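You operate a simulated robot arm through the tools that you are given. There is no shell and no other tool.

Carry out the task below with a simulated robot arm. There is one attempt and no reset: what you move stays moved.

Task
Dab grease on top of the pipe's end, slide it home, lock the coupling.
Fine: grease goes on with the yellow-handled brush, which goes back; shut the upper half, then turn the latch. Set down upright: yellow-handled brush. A coat counts when it lies all over at full strength: go over it till it gets no stronger.

The check looks at the end state, three seconds after you hand in, the way a careful person would. Anything else that was tipped, shoved, dropped, spilled or broken makes it a failure.

Robot
A 7-joint arm with a two-finger parallel gripper, fixed in place. Base frame: the origin is at the foot of the arm, x ahead of it, y to its left, z up; the work surface is at about z = 860. Readings come in mm, degrees, newtons and seconds.
With the tool pointing down near the work surface it reaches from about 380 to 900 mm from the base axis. Its first joint turns from -115.0 to 115.0 degrees. Payload 3.91 kg.
The TCP is the grasp point between the finger pads, 30 mm short of the fingertips. In the tool frame z runs along the fingers and y along their closing line. Largest opening 110 mm; finger width 20, thickness 10; the body of the gripper, 48 by 112 mm, starts 55 mm behind the TCP.
Orientation is that of the tool frame in the base frame, as a unit quaternion [x, y, z, w]. With the fingers straight down and closing along the base's y, the tool's x points along the base's -x, its y along +y and its z along -z.

Tools
- The arm moves only by the tool move_arm. Its argument "targets" is a list of rows, each a list of 7 numbers: the shift along the base's x, y, z in units of 20 mm (1.0 is 20 mm), then the turn, a rotation vector about the base's x, y, z in units of 4 degrees (1.0 is 4 degrees), then the finger opening in mm, from 0 to 110. In form: [[tx, ty, tz, rx, ry, rz, jaw], ...]. A call has 1 to 20 rows; each row shifts and turns the commanded pose from where the row before left it. A call with a number of a shift or a turn outside -1 to 1 is refused whole. A row lasts 0.2 s, in which the tool goes at most 50 mm and 8.6 degrees; a call with a longer step from one row to the next is refused whole, and so is a gripper value outside its range. Where a pose cannot be reached the arm comes as near as it can. A force on the tool above 40 N (or 10 N above the force at the start of the call, whichever is more), or a blocked arm, ends the call early, and 0.2 s more pass. The fingers move at their own pace (about 153 mm/s each) and stop on an object; they squeeze with about 45 N. The grip force told is the motor's: it shows also when the fingers shut on nothing. Time passes only in rows, and 0.2 s behind the last, so rows that do not move let the fingers close. It gives the time, the measured TCP pose, the force on the tool (base axes), the opening and the grip force at its end, in the units of the frame above (readings bear some noise), with the torque about the TCP (base axes, N m) and any sound that the robot's microphone picked up.
- Cameras (640 x 400 px; columns grow to the right, rows downward): "scene" is fixed at [49.6, 648.9, 1658.9]; the picture's right is [-0.48, -0.88, 0.00], its down [-0.60, 0.33, -0.73] and it looks along [0.64, -0.35, -0.68] (base axes); focal length 370 px, centre (320, 200). "wrist" rides on the gripper at [72, 17, -103] in the tool frame; the picture's right is [-0.23, 0.97, 0.00], its down [-0.76, -0.18, -0.62] and it looks along [-0.61, -0.14, 0.78] (tool axes); focal length 222 px, centre (320, 200). There is no depth. A picture from a camera that has moved, and an enlarged one, comes with that camera's place and axes in the base frame and with its lens.
- camera(camera): a new picture of that camera. No time passes.
- raise_lower(by): slides the trunk up (or, below 0, down) by that many mm; the arm rides with it, the base frame stays. It gives what a move gives, with no picture.
- enlarge(camera, box): a new picture of the part [left, top, right, bottom] of that camera's present view, enlarged. No time passes.
- finish_job(): hands the job in; it is judged then, once.

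Places have to be worked out from the pictures, the camera data and where the tool is seen. Open the gripper and draw the arm clear of the work before you hand the job in, unless the task says otherwise.

The tools are called after "Call:" as a command line: name --pt "numbers of a row" for each row, then --argument value for the rest, lists and objects as JSON in quotes. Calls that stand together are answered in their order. move_arm: Moves the arm, as the interface text tells. Its arguments: {"type":"object","properties":{"targets":{"type":"array"}},"required":["targets"]} The other tools are called the same way: raise_lower (by) slides the trunk up or down; camera (camera) takes a picture; enlarge (camera, box) takes an enlarged picture of a part of a camera's view; finish_job () hands the job in.

At the start:

```text
clock: 0.0
tool_pos: [543.6, 52.9, 1238.9]
tool_rot: [0.0, 1.0, 0.0, 0.0]
force: [0.2, -0.5, 0.4]
wrist_torque: [-0.02, 0.0, -0.02]
finger_gap: 110.0
gripper_force: 0.0
trunk travel left (down, up): [-900.0, 90.0]
```

scene: 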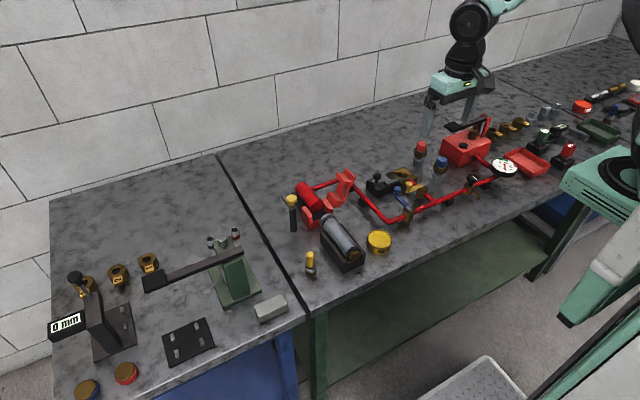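
wrist: 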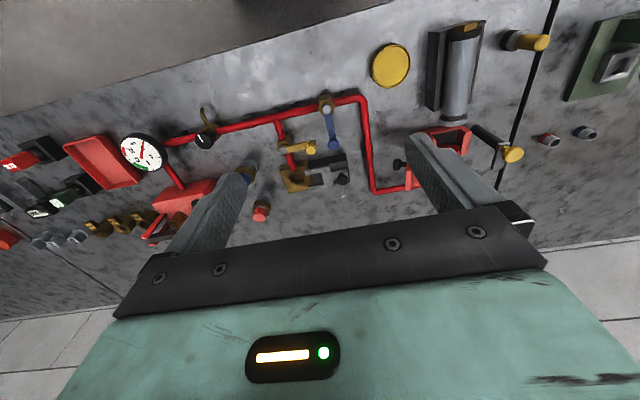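

I'll first look closely at the work area with enlarged views from both cameras.

Call:
enlarge --camera "scene" --box '[270, 150, 430, 290]'

Call:
enlarge --camera "wrist" --box '[340, 10, 600, 220]'

Call:
enlarge --camera "scene" --box '[380, 90, 640, 230]'

```text
2.86 times, centred on (350, 220) of scene
camera zoom: at [49.6, 648.9, 1658.9], right [-0.48, -0.88, 0.0], down [-0.6, 0.33, -0.73], along [0.64, -0.35, -0.68], focal length 1056 px, centre (234, 143)
```

zoom: 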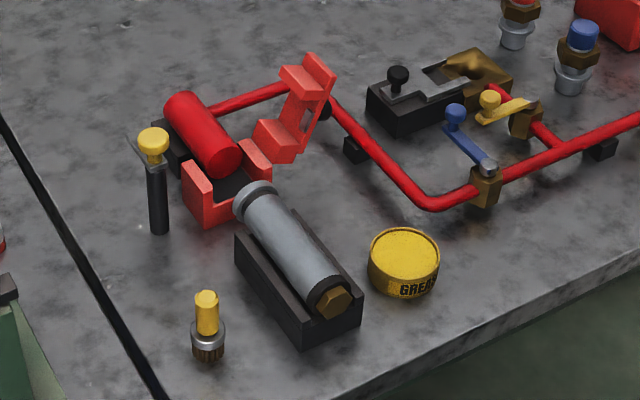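

```text
1.90 times, centred on (470, 115) of wrist
camera zoom: at [471.6, 70.5, 1343.0], right [0.23, 0.97, 0.0], down [0.76, -0.18, 0.62], along [0.61, -0.14, -0.78], focal length 423 px, centre (34, 362)
```

zoom: 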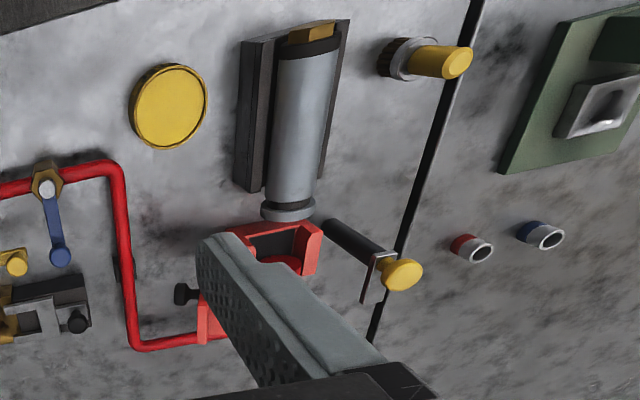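

```text
2.46 times, centred on (510, 160) of scene
camera zoom: at [49.6, 648.9, 1658.9], right [-0.48, -0.88, 0.0], down [-0.6, 0.33, -0.73], along [0.64, -0.35, -0.68], focal length 910 px, centre (-148, 298)
```

zoom: 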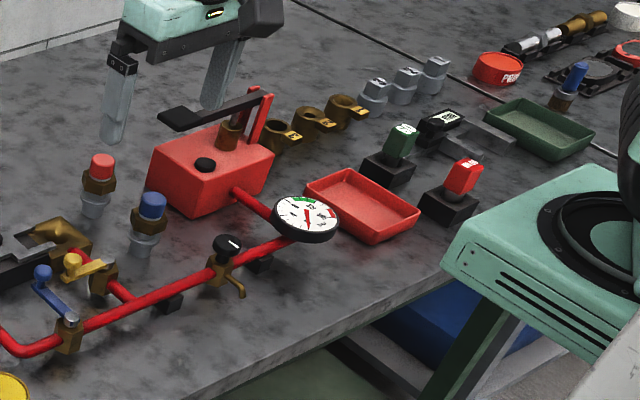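

The pipe lies along x at about y≈287, with the open coupling beyond it at x≈700 and the brush near (567, 395). I'll move the arm so the wrist camera looks at the coupling, well above everything.

Call:
move_arm --pt "-0.2 0.95 -0.2 0 0 0 110" --pt "-0.2 0.95 -0.2 0 0 0 110" --pt "-0.2 0.95 -0.2 0 0 0 110" --pt "-0.2 0.95 -0.2 0 0 0 110" --pt "-0.2 0.95 -0.2 0 0 0 110" --pt "-0.2 0.95 -0.2 0 0 0 110" --pt "-0.2 0.95 -0.2 0 0 0 110" --pt "-0.2 0.95 -0.2 0 0 0 110" --pt "-0.2 0.95 -0.2 0 0 0 110" --pt "-0.2 0.95 -0.2 0 0 0 110" --pt "-0.2 0.95 -0.2 0 0 0 110" --pt "-0.2 0.95 -0.2 0 0 0 110" --pt "-0.2 0.95 -0.2 0 0 0 110" --pt "-0.2 0.95 -0.2 0 0 0 110" --pt "-0.2 0.95 -0.2 0 0 0 110"

Call:
camera --camera "wrist"

Call:
camera --camera "scene"

```text
clock: 3.2
tool_pos: [482.5, 340.3, 1177.7]
tool_rot: [0.0, 1.0, 0.0, 0.0]
force: [-0.3, -1.0, 0.0]
wrist_torque: [0.04, -0.02, 0.0]
finger_gap: 109.9
gripper_force: 0.1
trunk travel left (down, up): [-900.0, 90.0]
```

```text
taken
camera wrist: at [410.9, 356.4, 1282.1], right [0.23, 0.97, 0.0], down [0.76, -0.18, 0.62], along [0.61, -0.14, -0.78], focal length 222 px, centre (320, 200)
```

wrist: 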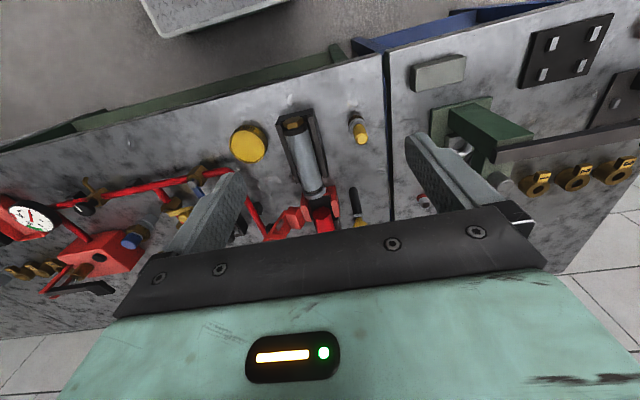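

```text
taken
```

scene: 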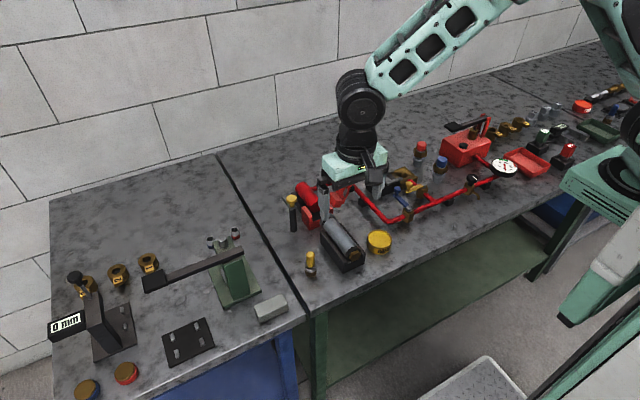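

Coupling is visible near the image centre; I'll enlarge that region to understand the housing, hinge and latch.

Call:
enlarge --camera "wrist" --box '[220, 90, 400, 240]'

Call:
enlarge --camera "scene" --box '[270, 170, 370, 280]'

```text
2.67 times, centred on (310, 165) of wrist
camera zoom: at [410.9, 356.4, 1282.1], right [0.23, 0.97, 0.0], down [0.76, -0.18, 0.62], along [0.61, -0.14, -0.78], focal length 592 px, centre (347, 293)
```

zoom: 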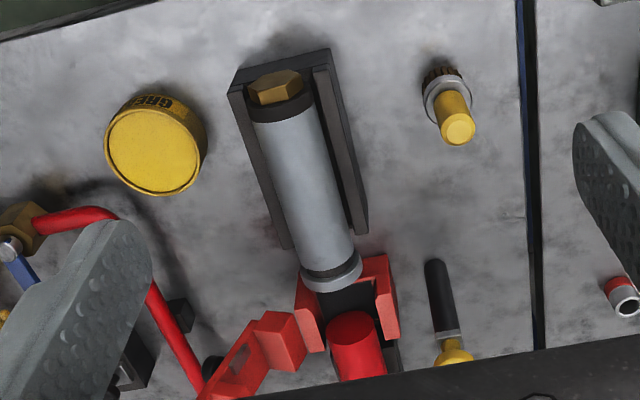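

```text
3.64 times, centred on (320, 225) of scene
camera zoom: at [49.6, 648.9, 1658.9], right [-0.48, -0.88, 0.0], down [-0.6, 0.33, -0.73], along [0.64, -0.35, -0.68], focal length 1344 px, centre (320, 109)
```

zoom: 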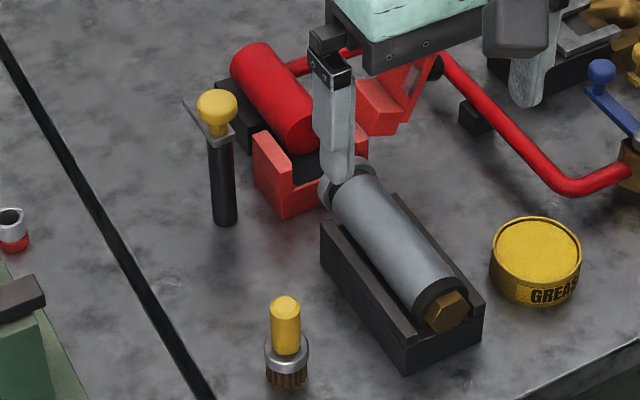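

I'll move the wrist camera forward over the coupling, staying well above (fingertips ≥1080), to see the upper half and latch clearly.

Call:
move_arm --pt "0.95 -0.15 0 0 0 0 110" --pt "0.95 -0.15 0 0 0 0 110" --pt "0.95 -0.15 0 0 0 0 110" --pt "0.95 -0.15 0 0 0 0 110" --pt "0.95 -0.15 0 0 0 0 110" --pt "0.95 -0.15 -0.5 0 0 0 110" --pt "0.95 -0.15 -0.7 0 0 0 110" --pt "0.95 -0.15 -0.7 0 0 0 110" --pt "0.95 -0.15 -0.7 0 0 0 110" --pt "0.95 -0.15 -0.7 0 0 0 110"

Call:
camera --camera "wrist"

Call:
enlarge --camera "wrist" --box '[230, 10, 450, 210]'

```text
clock: 5.4
tool_pos: [674.7, 309.3, 1112.2]
tool_rot: [0.0, 1.0, 0.0, 0.0]
force: [-0.1, -0.3, 0.1]
wrist_torque: [-0.01, -0.03, -0.02]
finger_gap: 109.8
gripper_force: 0.1
trunk travel left (down, up): [-900.0, 90.0]
```

```text
taken
camera wrist: at [602.2, 325.7, 1216.4], right [0.23, 0.97, 0.0], down [0.76, -0.18, 0.62], along [0.61, -0.14, -0.78], focal length 222 px, centre (320, 200)
```

wrist: 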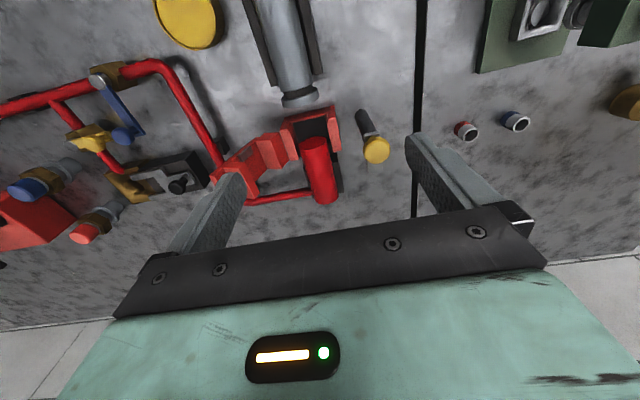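

```text
2.00 times, centred on (340, 110) of wrist
camera zoom: at [602.2, 325.7, 1216.4], right [0.23, 0.97, 0.0], down [0.76, -0.18, 0.62], along [0.61, -0.14, -0.78], focal length 444 px, centre (280, 380)
```

zoom: 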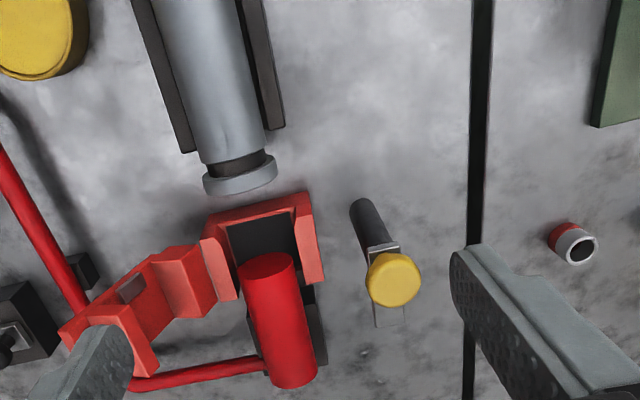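

The latch seems to be a post at about (724, 366) with a swing bar on top pointing +x and a yellow knob at z≈979. I'll shift sideways to get an unobstructed view of the open upper half.

Call:
move_arm --pt "0.2 -1 0.2 0 0 0 110" --pt "0.2 -1 0.2 0 0 0 110" --pt "0.2 -1 0 0 0 0 110" --pt "0.2 -1 0 0 0 0 110" --pt "0 -0.5 0 0 0 0 110"

Call:
enlarge --camera "wrist" --box '[220, 20, 440, 220]'

Call:
enlarge --camera "scene" --box '[280, 160, 380, 240]'

```text
clock: 6.6
tool_pos: [690.8, 219.6, 1118.5]
tool_rot: [0.0, 1.0, 0.0, 0.0]
force: [0.1, 0.4, -0.4]
wrist_torque: [-0.02, -0.03, 0.02]
finger_gap: 110.0
gripper_force: 0.1
trunk travel left (down, up): [-900.0, 90.0]
```

```text
2.00 times, centred on (330, 120) of wrist
camera zoom: at [618.7, 235.6, 1224.4], right [0.23, 0.97, 0.0], down [0.76, -0.18, 0.62], along [0.61, -0.14, -0.78], focal length 444 px, centre (300, 360)
```

zoom: 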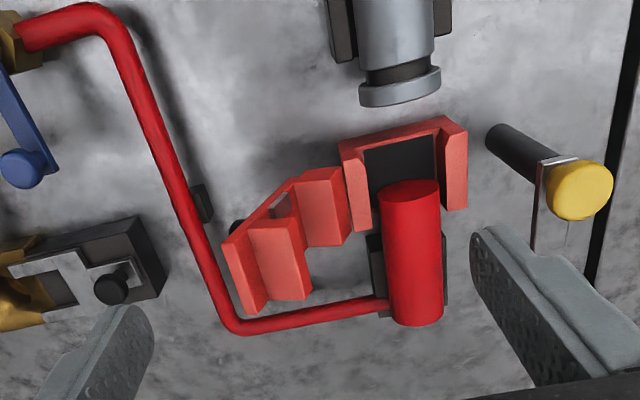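

```text
5.00 times, centred on (330, 200) of scene
camera zoom: at [49.6, 648.9, 1658.9], right [-0.48, -0.88, 0.0], down [-0.6, 0.33, -0.73], along [0.64, -0.35, -0.68], focal length 1848 px, centre (270, 200)
```

zoom: 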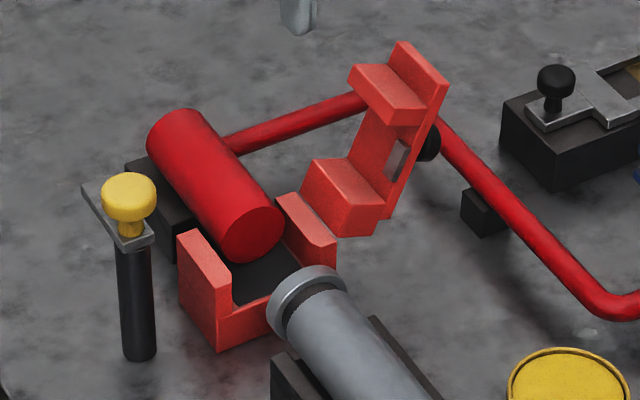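

The upper half is a U-shaped cover hinged on the −y side, leaning open with a black knob on its back; lower half is a U. I'll zoom in tighter for measuring.

Call:
enlarge --camera "wrist" --box '[325, 50, 425, 115]'

Call:
enlarge --camera "wrist" --box '[320, 90, 440, 190]'

Call:
enlarge --camera "wrist" --box '[270, 90, 360, 190]'

Call:
enlarge --camera "scene" --box '[285, 185, 335, 230]'

Call:
enlarge --camera "scene" --box '[310, 205, 400, 280]'

```text
6.15 times, centred on (375, 82) of wrist
camera zoom: at [618.7, 235.6, 1224.4], right [0.23, 0.97, 0.0], down [0.76, -0.18, 0.62], along [0.61, -0.14, -0.78], focal length 1367 px, centre (-18, 923)
```

zoom: 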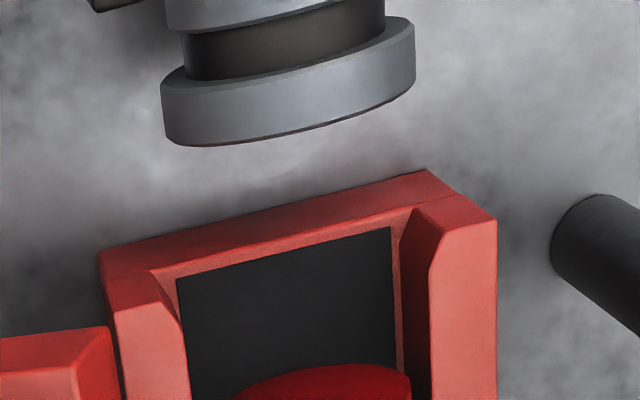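

```text
4.00 times, centred on (380, 140) of wrist
camera zoom: at [618.7, 235.6, 1224.4], right [0.23, 0.97, 0.0], down [0.76, -0.18, 0.62], along [0.61, -0.14, -0.78], focal length 888 px, centre (80, 440)
```

zoom: 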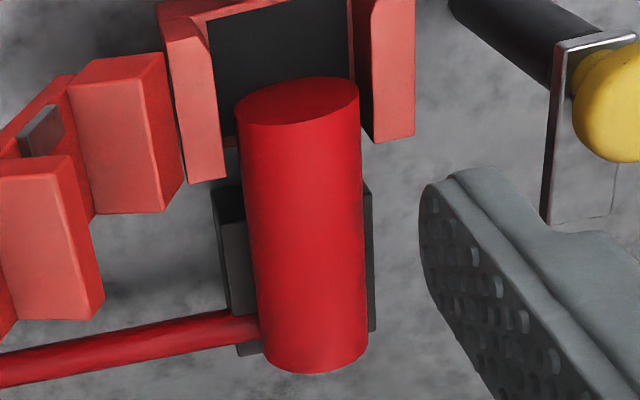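

```text
4.00 times, centred on (315, 140) of wrist
camera zoom: at [618.7, 235.6, 1224.4], right [0.23, 0.97, 0.0], down [0.76, -0.18, 0.62], along [0.61, -0.14, -0.78], focal length 888 px, centre (340, 440)
```

zoom: 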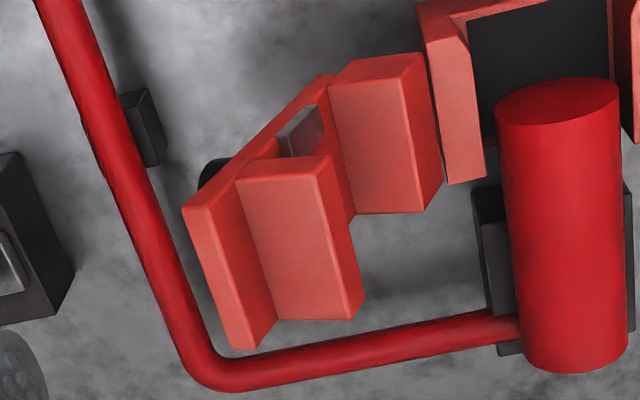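

```text
8.89 times, centred on (310, 208) of scene
camera zoom: at [49.6, 648.9, 1658.9], right [-0.48, -0.88, 0.0], down [-0.6, 0.33, -0.73], along [0.64, -0.35, -0.68], focal length 3285 px, centre (409, 133)
```

zoom: 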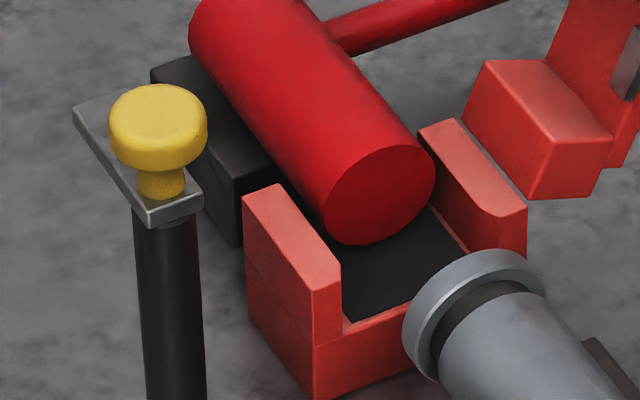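

```text
5.33 times, centred on (355, 242) of scene
camera zoom: at [49.6, 648.9, 1658.9], right [-0.48, -0.88, 0.0], down [-0.6, 0.33, -0.73], along [0.64, -0.35, -0.68], focal length 1971 px, centre (133, -27)
```

zoom: 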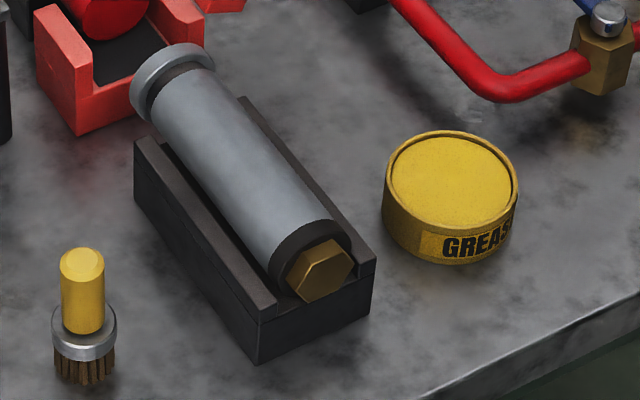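

Geometry so far: pipe axis y≈286, z≈905, collar front x≈675; red stub face x≈736; grease tin centre ≈(561,182), rim z≈879; brush ≈(575,389), handle top z≈917. I'll move above the brush to measure it accurately.

Call:
move_arm --pt "-0.65 0.85 0 0 0 0 110" --pt "-0.65 0.85 0 0 0 0 110" --pt "-0.65 0.85 0 0 0 0 110" --pt "-0.65 0.85 0 0 0 0 110" --pt "-0.65 0.85 0 0 0 0 110" --pt "-0.65 0.85 -0.6 0 0 0 110" --pt "-0.65 0.85 -0.7 0 0 0 110" --pt "-0.65 0.85 -0.7 0 0 0 110" --pt "-0.65 0.85 -0.7 0 0 0 110" --pt "-0.65 0.85 -0.7 0 0 0 110"

Call:
camera --camera "wrist"

Call:
enlarge --camera "wrist" --box '[270, 80, 370, 150]'

Call:
enlarge --camera "scene" --box '[280, 230, 340, 290]'

```text
clock: 8.8
tool_pos: [559.9, 388.6, 1052.0]
tool_rot: [0.0, 1.0, 0.0, -0.001]
force: [0.9, -1.3, -0.1]
wrist_torque: [-0.01, 0.02, -0.01]
finger_gap: 109.9
gripper_force: 0.1
trunk travel left (down, up): [-900.0, 90.0]
```

```text
taken
camera wrist: at [487.6, 405.7, 1156.1], right [0.23, 0.97, 0.0], down [0.76, -0.18, 0.62], along [0.61, -0.14, -0.78], focal length 222 px, centre (320, 200)
```

wrist: 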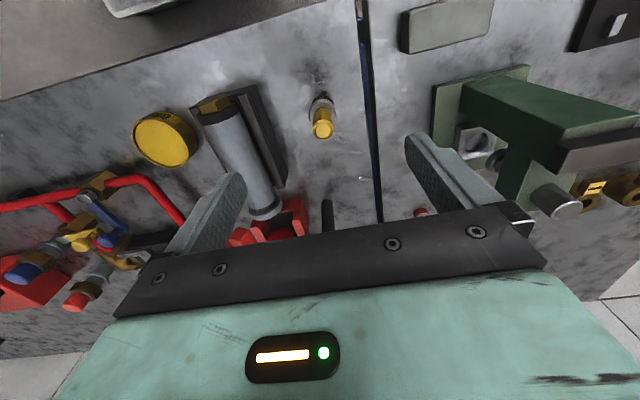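

```text
5.71 times, centred on (320, 115) of wrist
camera zoom: at [487.6, 405.7, 1156.1], right [0.23, 0.97, 0.0], down [0.76, -0.18, 0.62], along [0.61, -0.14, -0.78], focal length 1269 px, centre (320, 686)
```

zoom: 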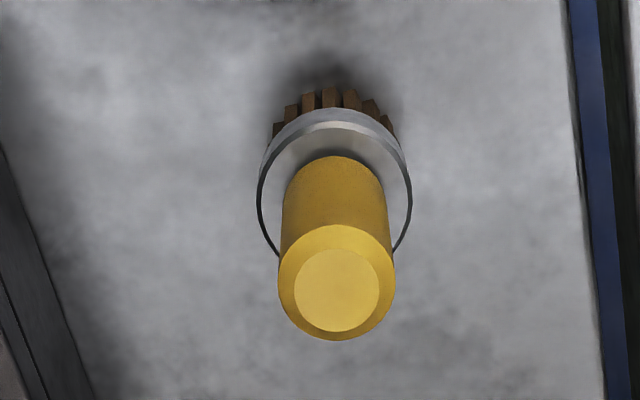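

```text
6.67 times, centred on (310, 260) of scene
camera zoom: at [49.6, 648.9, 1658.9], right [-0.48, -0.88, 0.0], down [-0.6, 0.33, -0.73], along [0.64, -0.35, -0.68], focal length 2464 px, centre (387, -200)
```

zoom: 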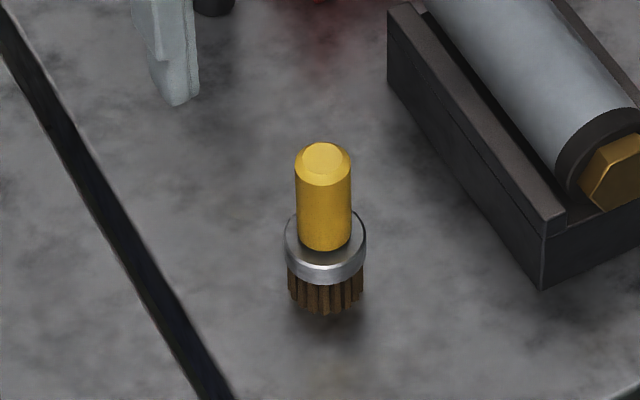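

Triangulating from wrist views only, the brush axis is at about (571.5, 389) with handle top z≈936 and ferrule top z≈884. I'll narrow the fingers, align above it and come down part-way, then check.

Call:
move_arm --pt "0.58 0.03 0 0 0 0 60" --pt "0 0 -1 0 0 0 60" --pt "0 0 -1 0 0 0 60" --pt "0 0 -1 0 0 0 60"

Call:
camera --camera "wrist"

Call:
enlarge --camera "scene" --box '[270, 210, 350, 290]'

```text
clock: 9.8
tool_pos: [572.4, 389.7, 992.9]
tool_rot: [0.0, 1.0, -0.001, 0.0]
force: [1.0, 0.1, 0.5]
wrist_torque: [0.02, 0.0, -0.01]
finger_gap: 60.0
gripper_force: 0.0
trunk travel left (down, up): [-900.0, 90.0]
```

```text
taken
camera wrist: at [500.1, 406.1, 1097.4], right [0.23, 0.97, 0.0], down [0.76, -0.18, 0.62], along [0.61, -0.14, -0.78], focal length 222 px, centre (320, 200)
```

wrist: 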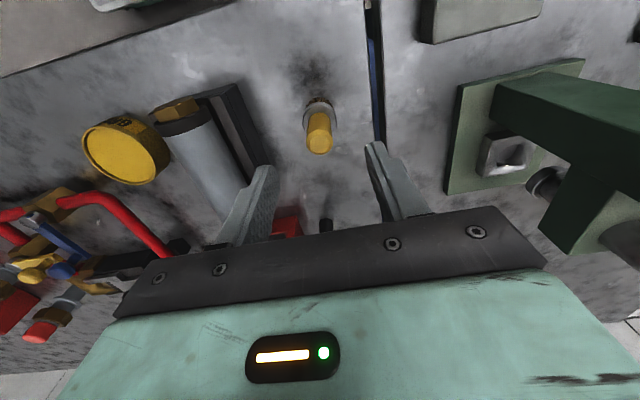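

```text
5.00 times, centred on (310, 250) of scene
camera zoom: at [49.6, 648.9, 1658.9], right [-0.48, -0.88, 0.0], down [-0.6, 0.33, -0.73], along [0.64, -0.35, -0.68], focal length 1848 px, centre (370, -50)
```

zoom: 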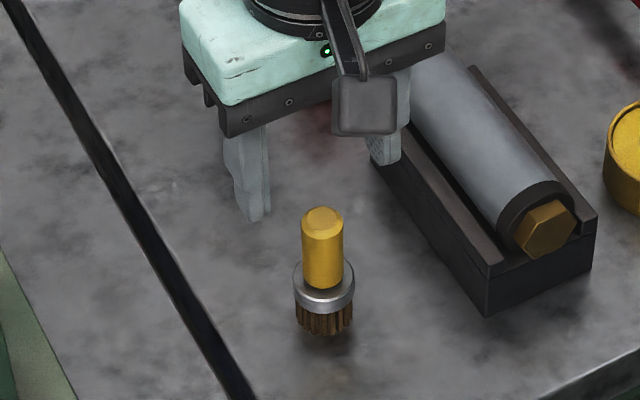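

The handle lines up midway between the fingers. I'll descend so the tips stop just above the ferrule (TCP z≈921) and check before closing.

Call:
move_arm --pt "0 0 -1 0 0 0 60" --pt "0 0 -1 0 0 0 60" --pt "0 0 -0.8 0 0 0 60" --pt "0 0 -0.8 0 0 0 60"

Call:
camera --camera "wrist"

Call:
enlarge --camera "scene" --box '[270, 210, 350, 290]'

```text
clock: 10.8
tool_pos: [571.1, 388.9, 919.5]
tool_rot: [0.0, 1.0, 0.0, 0.0]
force: [-0.1, -0.1, -0.4]
wrist_torque: [-0.02, -0.02, 0.0]
finger_gap: 60.1
gripper_force: 0.1
trunk travel left (down, up): [-900.0, 90.0]
```

```text
taken
camera wrist: at [499.3, 405.0, 1024.1], right [0.23, 0.97, 0.0], down [0.76, -0.18, 0.62], along [0.61, -0.14, -0.78], focal length 222 px, centre (320, 200)
```

wrist: 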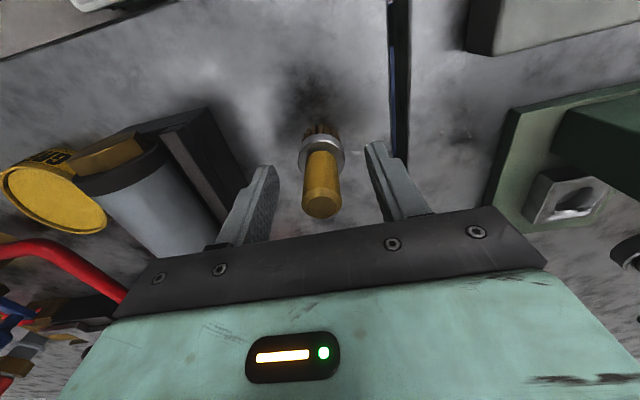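

```text
5.00 times, centred on (310, 250) of scene
camera zoom: at [49.6, 648.9, 1658.9], right [-0.48, -0.88, 0.0], down [-0.6, 0.33, -0.73], along [0.64, -0.35, -0.68], focal length 1848 px, centre (370, -50)
```

zoom: 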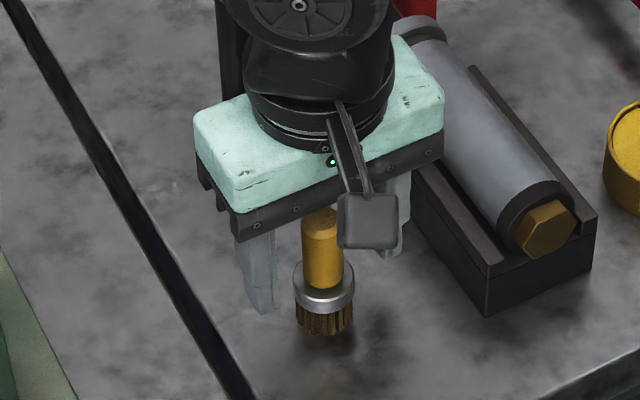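

Fingers straddle the handle centrally with tips above the ferrule. I'll close on it.

Call:
move_arm --pt "0 0 0 0 0 0 15" --pt "0 0 0 0 0 0 10" --pt "0 0 0 0 0 0 10" --pt "0 0 0 0 0 0 10"

Call:
camera --camera "wrist"

```text
clock: 11.8
tool_pos: [571.8, 388.8, 918.8]
tool_rot: [0.0, 1.0, 0.0, 0.0]
force: [0.0, 0.0, -0.2]
wrist_torque: [0.02, -0.01, 0.0]
finger_gap: 30.8
gripper_force: 45.0
trunk travel left (down, up): [-900.0, 90.0]
```

```text
taken
camera wrist: at [499.3, 405.0, 1024.2], right [0.23, 0.97, 0.0], down [0.76, -0.18, 0.62], along [0.61, -0.14, -0.78], focal length 222 px, centre (320, 200)
```

wrist: 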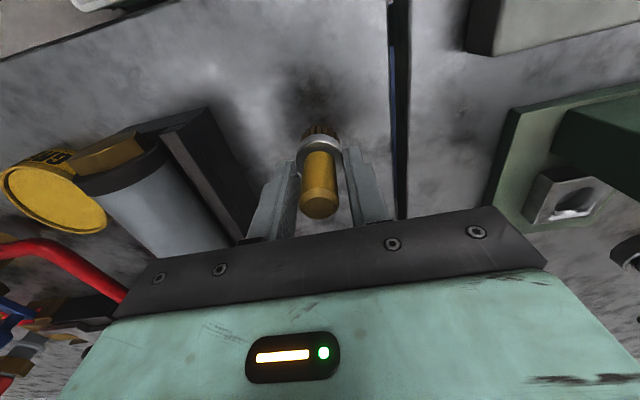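

The gap of 30.8 mm shows the tips caught the ferrule, not the ~22 mm handle. I'll open, raise 13 mm and regrip on the handle itself.

Call:
move_arm --pt "0 0 0 0 0 0 60" --pt "0 0 0 0 0 0 60" --pt "0 0 0.65 0 0 0 60" --pt "0 0 0 0 0 0 60" --pt "0 0 0 0 0 0 15" --pt "0 0 0 0 0 0 10" --pt "0 0 0 0 0 0 10" --pt "0 0 0 0 0 0 10"

Call:
camera --camera "wrist"

Call:
enlarge --camera "scene" --box '[270, 210, 350, 290]'

```text
clock: 13.6
tool_pos: [570.8, 388.3, 932.9]
tool_rot: [0.0, 1.0, -0.001, 0.0]
force: [0.5, -0.9, 0.3]
wrist_torque: [-0.1, 0.01, -0.01]
finger_gap: 19.6
gripper_force: 45.1
trunk travel left (down, up): [-900.0, 90.0]
```

```text
taken
camera wrist: at [499.0, 404.7, 1037.0], right [0.23, 0.97, 0.0], down [0.76, -0.18, 0.62], along [0.61, -0.14, -0.78], focal length 222 px, centre (320, 200)
```

wrist: 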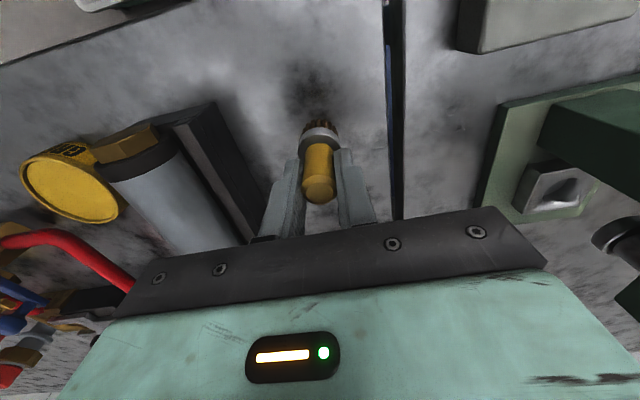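

```text
5.00 times, centred on (310, 250) of scene
camera zoom: at [49.6, 648.9, 1658.9], right [-0.48, -0.88, 0.0], down [-0.6, 0.33, -0.73], along [0.64, -0.35, -0.68], focal length 1848 px, centre (370, -50)
```

zoom: 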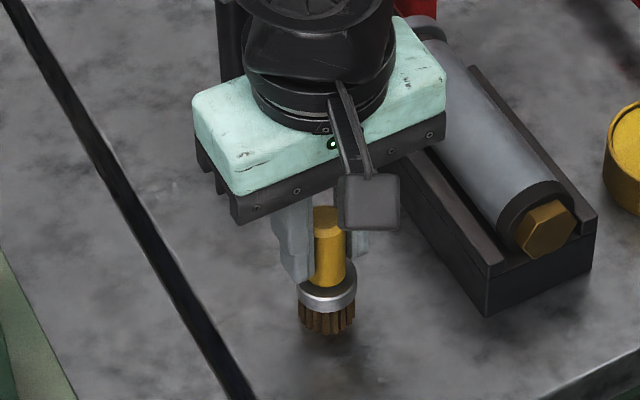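

Grip is now on the handle (19.6 mm). Brush bottom is about 73 mm below the TCP; home commanded pose is (571.2, 388.5, 933.9). I'll lift 120 mm and carry it over toward the grease tin.

Call:
move_arm --pt "0 0 0.5 0 0 0 10" --pt "0 0 1 0 0 0 10" --pt "0 0 1 0 0 0 10" --pt "0 0 1 0 0 0 10" --pt "0 0 1 0 0 0 10" --pt "0 0 1 0 0 0 10" --pt "0 0 0.5 0 0 0 10" --pt "0 0 0 0 0 0 10"

Call:
camera --camera "wrist"

Call:
camera --camera "scene"

```text
clock: 15.4
tool_pos: [569.8, 389.4, 1055.0]
tool_rot: [0.0, 1.0, 0.001, 0.0]
force: [0.3, 0.0, -0.7]
wrist_torque: [-0.02, 0.0, -0.04]
finger_gap: 19.5
gripper_force: 45.2
trunk travel left (down, up): [-900.0, 90.0]
```

```text
taken
camera wrist: at [497.7, 406.2, 1158.8], right [0.23, 0.97, 0.0], down [0.76, -0.18, 0.62], along [0.61, -0.14, -0.78], focal length 222 px, centre (320, 200)
```

wrist: 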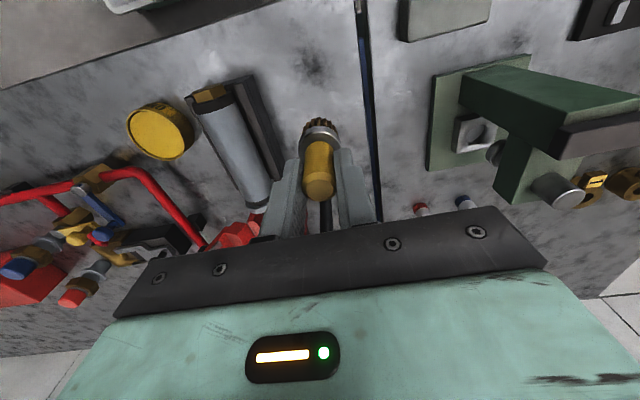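

```text
taken
```

scene: 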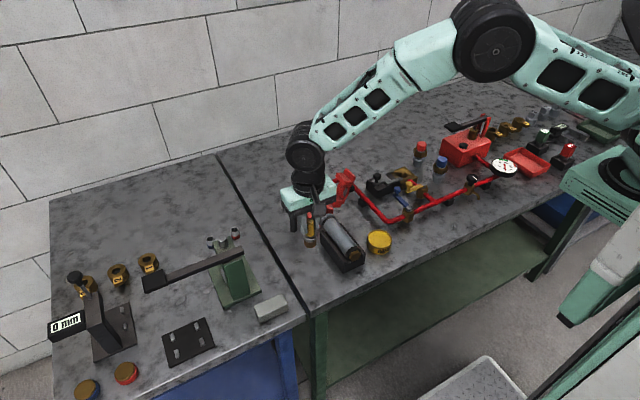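

Brush lifted cleanly. I'll carry it across (bottom at z≈981, above the pipe) to above the tin.

Call:
move_arm --pt "-0.064 -0.943 0 0 0 0 10" --pt "-0.064 -0.943 0 0 0 0 10" --pt "-0.064 -0.943 0 0 0 0 10" --pt "-0.064 -0.943 0 0 0 0 10" --pt "-0.064 -0.943 0 0 0 0 10" --pt "-0.064 -0.943 0 0 0 0 10" --pt "-0.064 -0.943 0 0 0 0 10" --pt "-0.064 -0.943 0 0 0 0 10" --pt "-0.064 -0.943 0 0 0 0 10" --pt "-0.064 -0.943 0 0 0 0 10" --pt "-0.064 -0.943 0 0 0 0 10"

Call:
camera --camera "wrist"

Call:
enlarge --camera "wrist" --box '[260, 60, 380, 220]'

Call:
enlarge --camera "scene" --box '[330, 180, 430, 280]'

```text
clock: 17.8
tool_pos: [556.5, 182.6, 1052.2]
tool_rot: [-0.001, 1.0, 0.0, 0.0]
force: [-0.5, 0.8, -0.6]
wrist_torque: [0.0, -0.01, -0.05]
finger_gap: 19.8
gripper_force: 45.0
trunk travel left (down, up): [-900.0, 90.0]
```

```text
taken
camera wrist: at [484.6, 198.5, 1157.5], right [0.23, 0.97, 0.0], down [0.76, -0.18, 0.62], along [0.61, -0.14, -0.78], focal length 222 px, centre (320, 200)
```

wrist: 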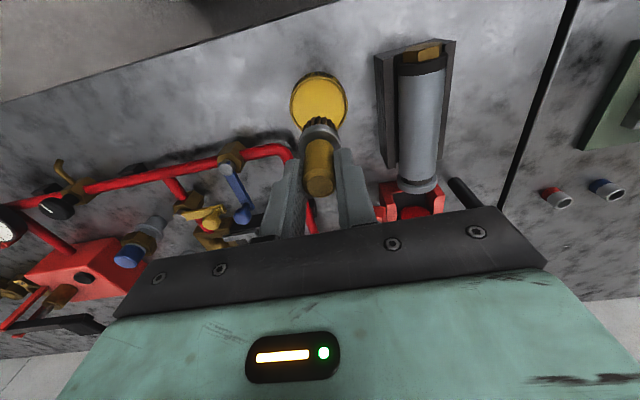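

```text
2.50 times, centred on (320, 140) of wrist
camera zoom: at [484.6, 198.5, 1157.5], right [0.23, 0.97, 0.0], down [0.76, -0.18, 0.62], along [0.61, -0.14, -0.78], focal length 555 px, centre (320, 350)
```

zoom: 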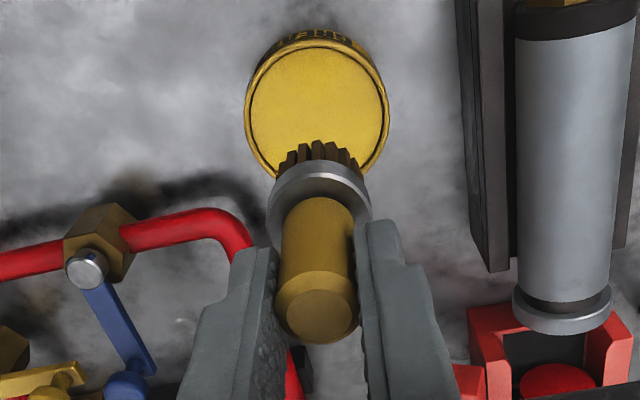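

```text
4.00 times, centred on (380, 230) of scene
camera zoom: at [49.6, 648.9, 1658.9], right [-0.48, -0.88, 0.0], down [-0.6, 0.33, -0.73], along [0.64, -0.35, -0.68], focal length 1478 px, centre (80, 80)
```

zoom: 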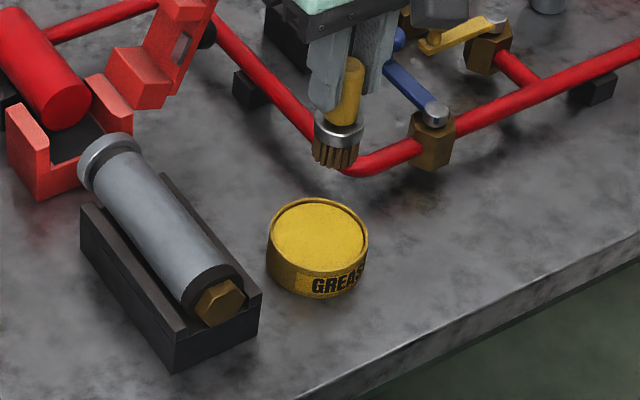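

The tin's centre projects to about (556, 180), which matches the tool. I'll lower the brush to just above the grease and look.

Call:
move_arm --pt "-0.05 -0.05 -0.8 0 0 0 10" --pt "0 0 -1 0 0 0 10" --pt "0 0 -1 0 0 0 10" --pt "0 0 -0.8 0 0 0 10" --pt "0 0 -0.6 0 0 0 10" --pt "0 0 0 0 0 0 10"

Call:
enlarge --camera "wrist" --box '[260, 60, 380, 220]'

Call:
enlarge --camera "scene" --box '[350, 210, 410, 260]'

```text
clock: 19.2
tool_pos: [556.1, 180.9, 970.3]
tool_rot: [0.0, 1.0, 0.0, 0.0]
force: [-0.5, 0.6, -0.7]
wrist_torque: [0.0, -0.03, 0.02]
finger_gap: 19.9
gripper_force: 45.1
trunk travel left (down, up): [-900.0, 90.0]
```

```text
2.50 times, centred on (320, 140) of wrist
camera zoom: at [484.8, 197.3, 1073.9], right [0.23, 0.97, 0.0], down [0.76, -0.18, 0.62], along [0.61, -0.14, -0.78], focal length 555 px, centre (320, 350)
```

zoom: 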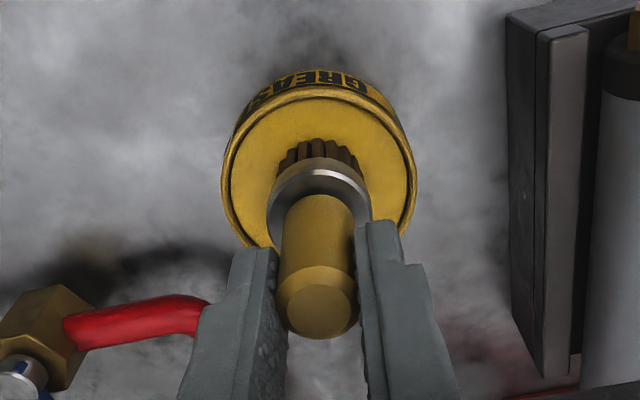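

```text
8.00 times, centred on (380, 235) of scene
camera zoom: at [49.6, 648.9, 1658.9], right [-0.48, -0.88, 0.0], down [-0.6, 0.33, -0.73], along [0.64, -0.35, -0.68], focal length 2957 px, centre (-160, -80)
```

zoom: 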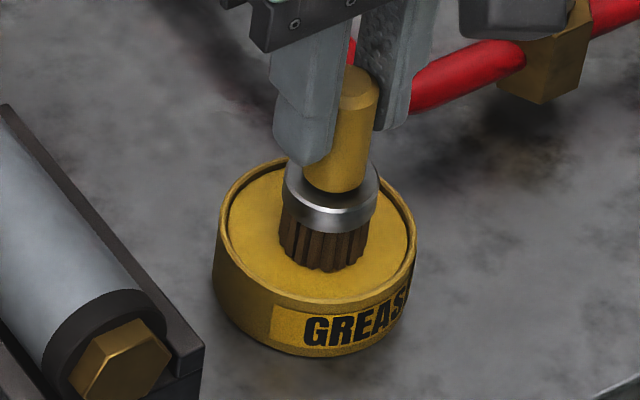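

The brush is over the tin centre, slightly above the grease. I'll lower in small steps and watch the force.

Call:
move_arm --pt "0 0 -0.2 0 0 0 10" --pt "0 0 -0.2 0 0 0 10" --pt "0 0 -0.1 0 0 0 10"

Call:
enlarge --camera "scene" --box '[350, 210, 410, 260]'

Call:
enlarge --camera "wrist" --box '[260, 60, 380, 220]'

```text
clock: 20.0
tool_pos: [556.0, 181.8, 961.3]
tool_rot: [0.0, 1.0, 0.001, 0.001]
force: [1.5, 0.5, 29.8]
wrist_torque: [0.63, 0.13, 0.0]
finger_gap: 19.8
gripper_force: 45.2
trunk travel left (down, up): [-900.0, 90.0]
```

```text
8.00 times, centred on (380, 235) of scene
camera zoom: at [49.6, 648.9, 1658.9], right [-0.48, -0.88, 0.0], down [-0.6, 0.33, -0.73], along [0.64, -0.35, -0.68], focal length 2957 px, centre (-160, -80)
```

zoom: 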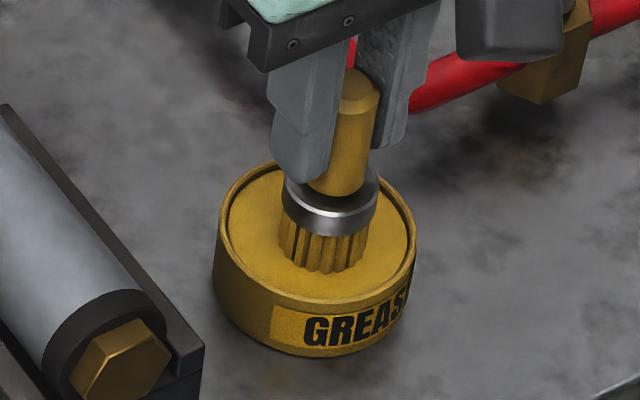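

```text
2.50 times, centred on (320, 140) of wrist
camera zoom: at [484.3, 197.3, 1065.5], right [0.23, 0.97, 0.0], down [0.76, -0.18, 0.63], along [0.61, -0.14, -0.78], focal length 555 px, centre (320, 350)
```

zoom: 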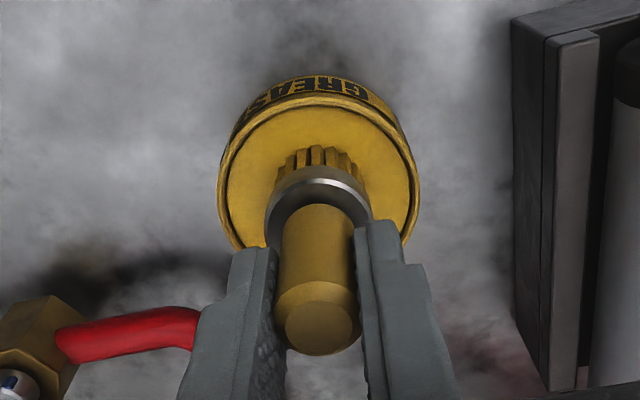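

Bristles have taken up grease (they turned yellow) with 30 N at contact — the brush slid up a little in the grip. I'll lift straight up and inspect it.

Call:
move_arm --pt "0 0 0.2 0 0 0 10" --pt "0 0 0.6 0 0 0 10" --pt "0 0 1 0 0 0 10" --pt "0 0 1 0 0 0 10" --pt "0 0 1 0 0 0 10" --pt "0 0 0.9 0 0 0 10" --pt "0 0 0 0 0 0 10"

Call:
enlarge --camera "scene" --box '[350, 170, 430, 260]'

Call:
camera --camera "wrist"

Call:
enlarge --camera "wrist" --box '[260, 60, 380, 220]'

```text
clock: 21.6
tool_pos: [555.0, 180.8, 1052.8]
tool_rot: [0.0, 1.0, 0.0, -0.001]
force: [-0.3, -0.6, -1.0]
wrist_torque: [0.0, 0.01, 0.0]
finger_gap: 19.8
gripper_force: 44.9
trunk travel left (down, up): [-900.0, 90.0]
```

```text
4.44 times, centred on (390, 215) of scene
camera zoom: at [49.6, 648.9, 1658.9], right [-0.48, -0.88, 0.0], down [-0.6, 0.33, -0.73], along [0.64, -0.35, -0.68], focal length 1643 px, centre (9, 133)
```

zoom: 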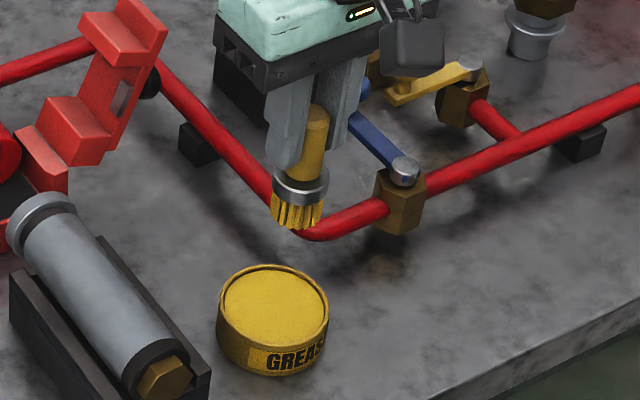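

```text
taken
camera wrist: at [483.4, 197.5, 1157.7], right [0.23, 0.97, 0.0], down [0.76, -0.18, 0.62], along [0.61, -0.14, -0.78], focal length 222 px, centre (320, 200)
```

wrist: 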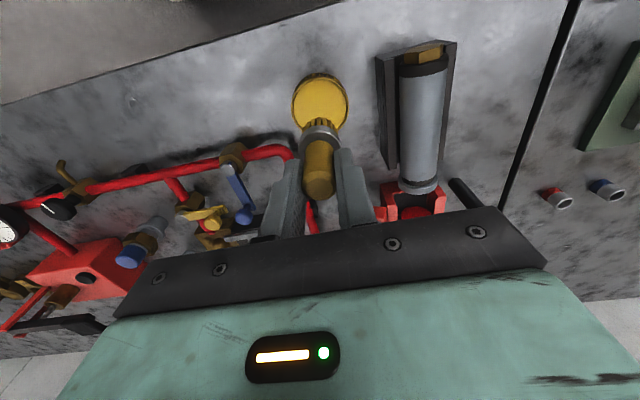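

```text
2.50 times, centred on (320, 140) of wrist
camera zoom: at [483.4, 197.5, 1157.7], right [0.23, 0.97, 0.0], down [0.76, -0.18, 0.62], along [0.61, -0.14, -0.78], focal length 555 px, centre (320, 350)
```

zoom: 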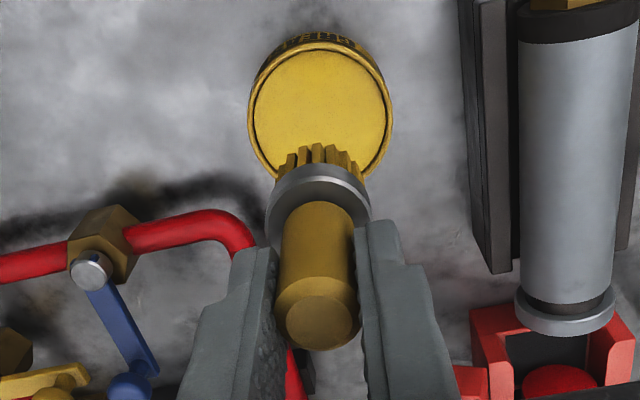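

Brush loaded with grease; its bottom is now ≈71 mm below the TCP. The pipe collar top is estimated at (665, 284.5, 941); I'll move the brush above it at a safe height.

Call:
move_arm --pt "0.88 0.87 0 0 0 0 10" --pt "0.88 0.87 0 0 0 0 10" --pt "0.88 0.87 0 0 0 0 10" --pt "0.88 0.87 0 0 0 0 10" --pt "0.88 0.87 0 0 0 0 10" --pt "0.88 0.87 0 0 0 0 10" --pt "0 0 -0.5 0 0 0 10" --pt "0 0 0 0 0 0 10"

Call:
camera --camera "wrist"

Call:
enlarge --camera "wrist" --box '[260, 60, 380, 220]'

Call:
enlarge --camera "scene" --box '[300, 170, 380, 260]'

```text
clock: 23.4
tool_pos: [661.8, 286.0, 1043.5]
tool_rot: [0.0, 1.0, 0.0, 0.0]
force: [-0.7, 0.0, -1.6]
wrist_torque: [0.03, -0.02, 0.02]
finger_gap: 19.7
gripper_force: 45.0
trunk travel left (down, up): [-900.0, 90.0]
```

```text
taken
camera wrist: at [589.6, 303.0, 1147.5], right [0.23, 0.97, 0.0], down [0.76, -0.18, 0.62], along [0.61, -0.14, -0.78], focal length 222 px, centre (320, 200)
```

wrist: 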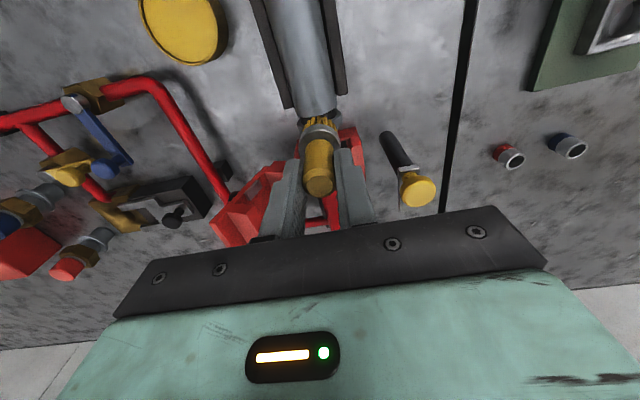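

```text
2.50 times, centred on (320, 140) of wrist
camera zoom: at [589.6, 303.0, 1147.5], right [0.23, 0.97, 0.0], down [0.76, -0.18, 0.62], along [0.61, -0.14, -0.78], focal length 555 px, centre (320, 350)
```

zoom: 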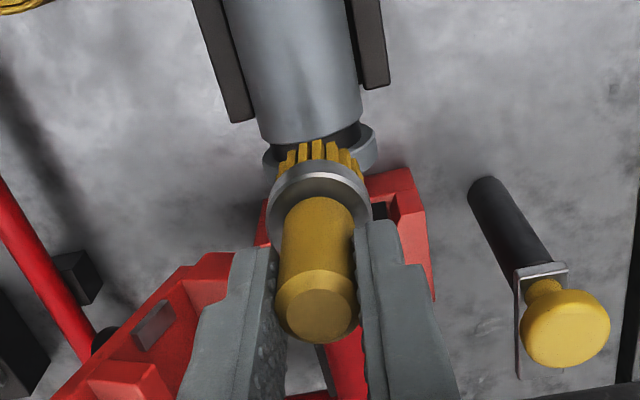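

```text
4.44 times, centred on (340, 215) of scene
camera zoom: at [49.6, 648.9, 1658.9], right [-0.48, -0.88, 0.0], down [-0.6, 0.33, -0.73], along [0.64, -0.35, -0.68], focal length 1643 px, centre (231, 133)
```

zoom: 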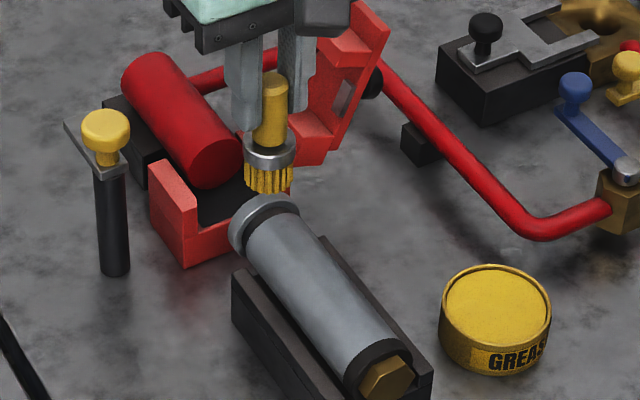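

Brush is centred over the collar about 30 mm up. I'll lower gradually until light contact.

Call:
move_arm --pt "0 0 -0.6 0 0 0 10" --pt "0 0 -0.5 0 0 0 10" --pt "0 0 -0.2 0 0 0 10" --pt "0 0 0 0 0 0 10"

Call:
enlarge --camera "wrist" --box '[260, 60, 380, 220]'

Call:
enlarge --camera "scene" --box '[310, 190, 360, 240]'

```text
clock: 24.4
tool_pos: [661.9, 286.0, 1018.8]
tool_rot: [0.0, 1.0, 0.0, 0.0]
force: [0.0, 0.7, -0.1]
wrist_torque: [0.06, 0.0, -0.02]
finger_gap: 19.7
gripper_force: 44.9
trunk travel left (down, up): [-900.0, 90.0]
```

```text
2.50 times, centred on (320, 140) of wrist
camera zoom: at [589.7, 302.0, 1122.3], right [0.23, 0.97, 0.0], down [0.76, -0.18, 0.62], along [0.61, -0.14, -0.78], focal length 555 px, centre (320, 350)
```

zoom: 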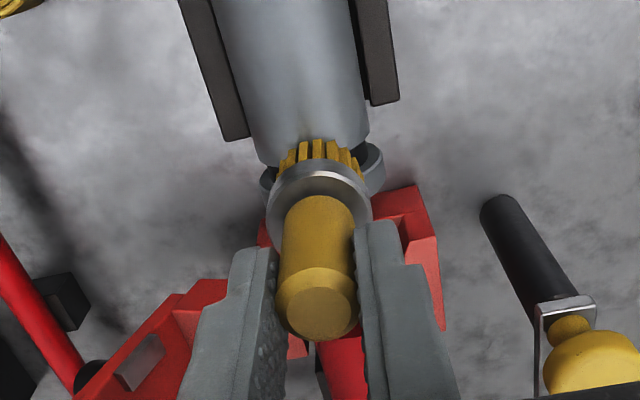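

```text
8.00 times, centred on (335, 215) of scene
camera zoom: at [49.6, 648.9, 1658.9], right [-0.48, -0.88, 0.0], down [-0.6, 0.33, -0.73], along [0.64, -0.35, -0.68], focal length 2957 px, centre (200, 80)
```

zoom: 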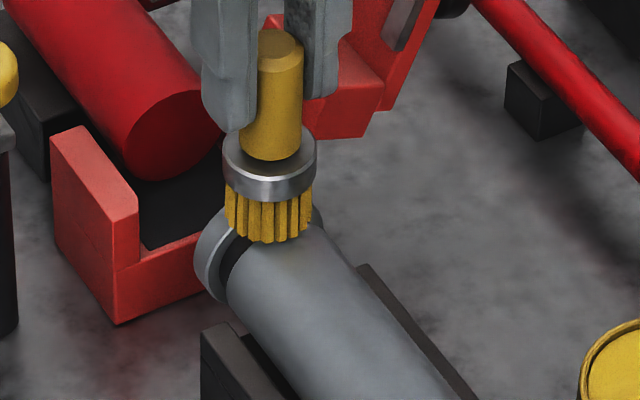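

Nearly touching. I'll take 2 mm steps down and read the force.

Call:
move_arm --pt "0 0 -0.1 0 0 0 10" --pt "0 0 -0.1 0 0 0 10"

Call:
enlarge --camera "scene" --box '[310, 190, 360, 240]'

```text
clock: 25.0
tool_pos: [662.5, 286.6, 1016.6]
tool_rot: [0.0, 1.0, 0.001, 0.002]
force: [1.6, -2.8, 22.3]
wrist_torque: [-0.5, -0.2, 0.04]
finger_gap: 19.6
gripper_force: 44.9
trunk travel left (down, up): [-900.0, 90.0]
```

```text
8.00 times, centred on (335, 215) of scene
camera zoom: at [49.6, 648.9, 1658.9], right [-0.48, -0.88, 0.0], down [-0.6, 0.33, -0.73], along [0.64, -0.35, -0.68], focal length 2957 px, centre (200, 80)
```

zoom: 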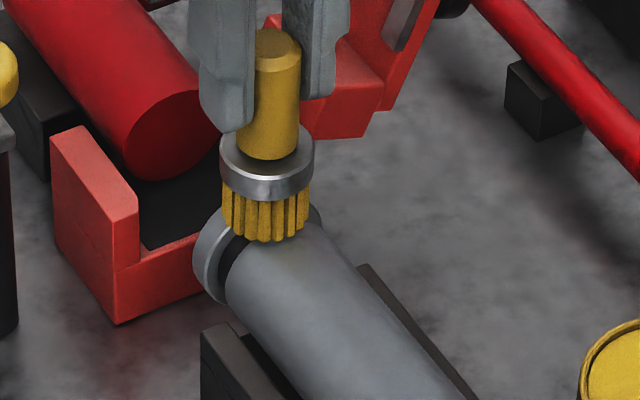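

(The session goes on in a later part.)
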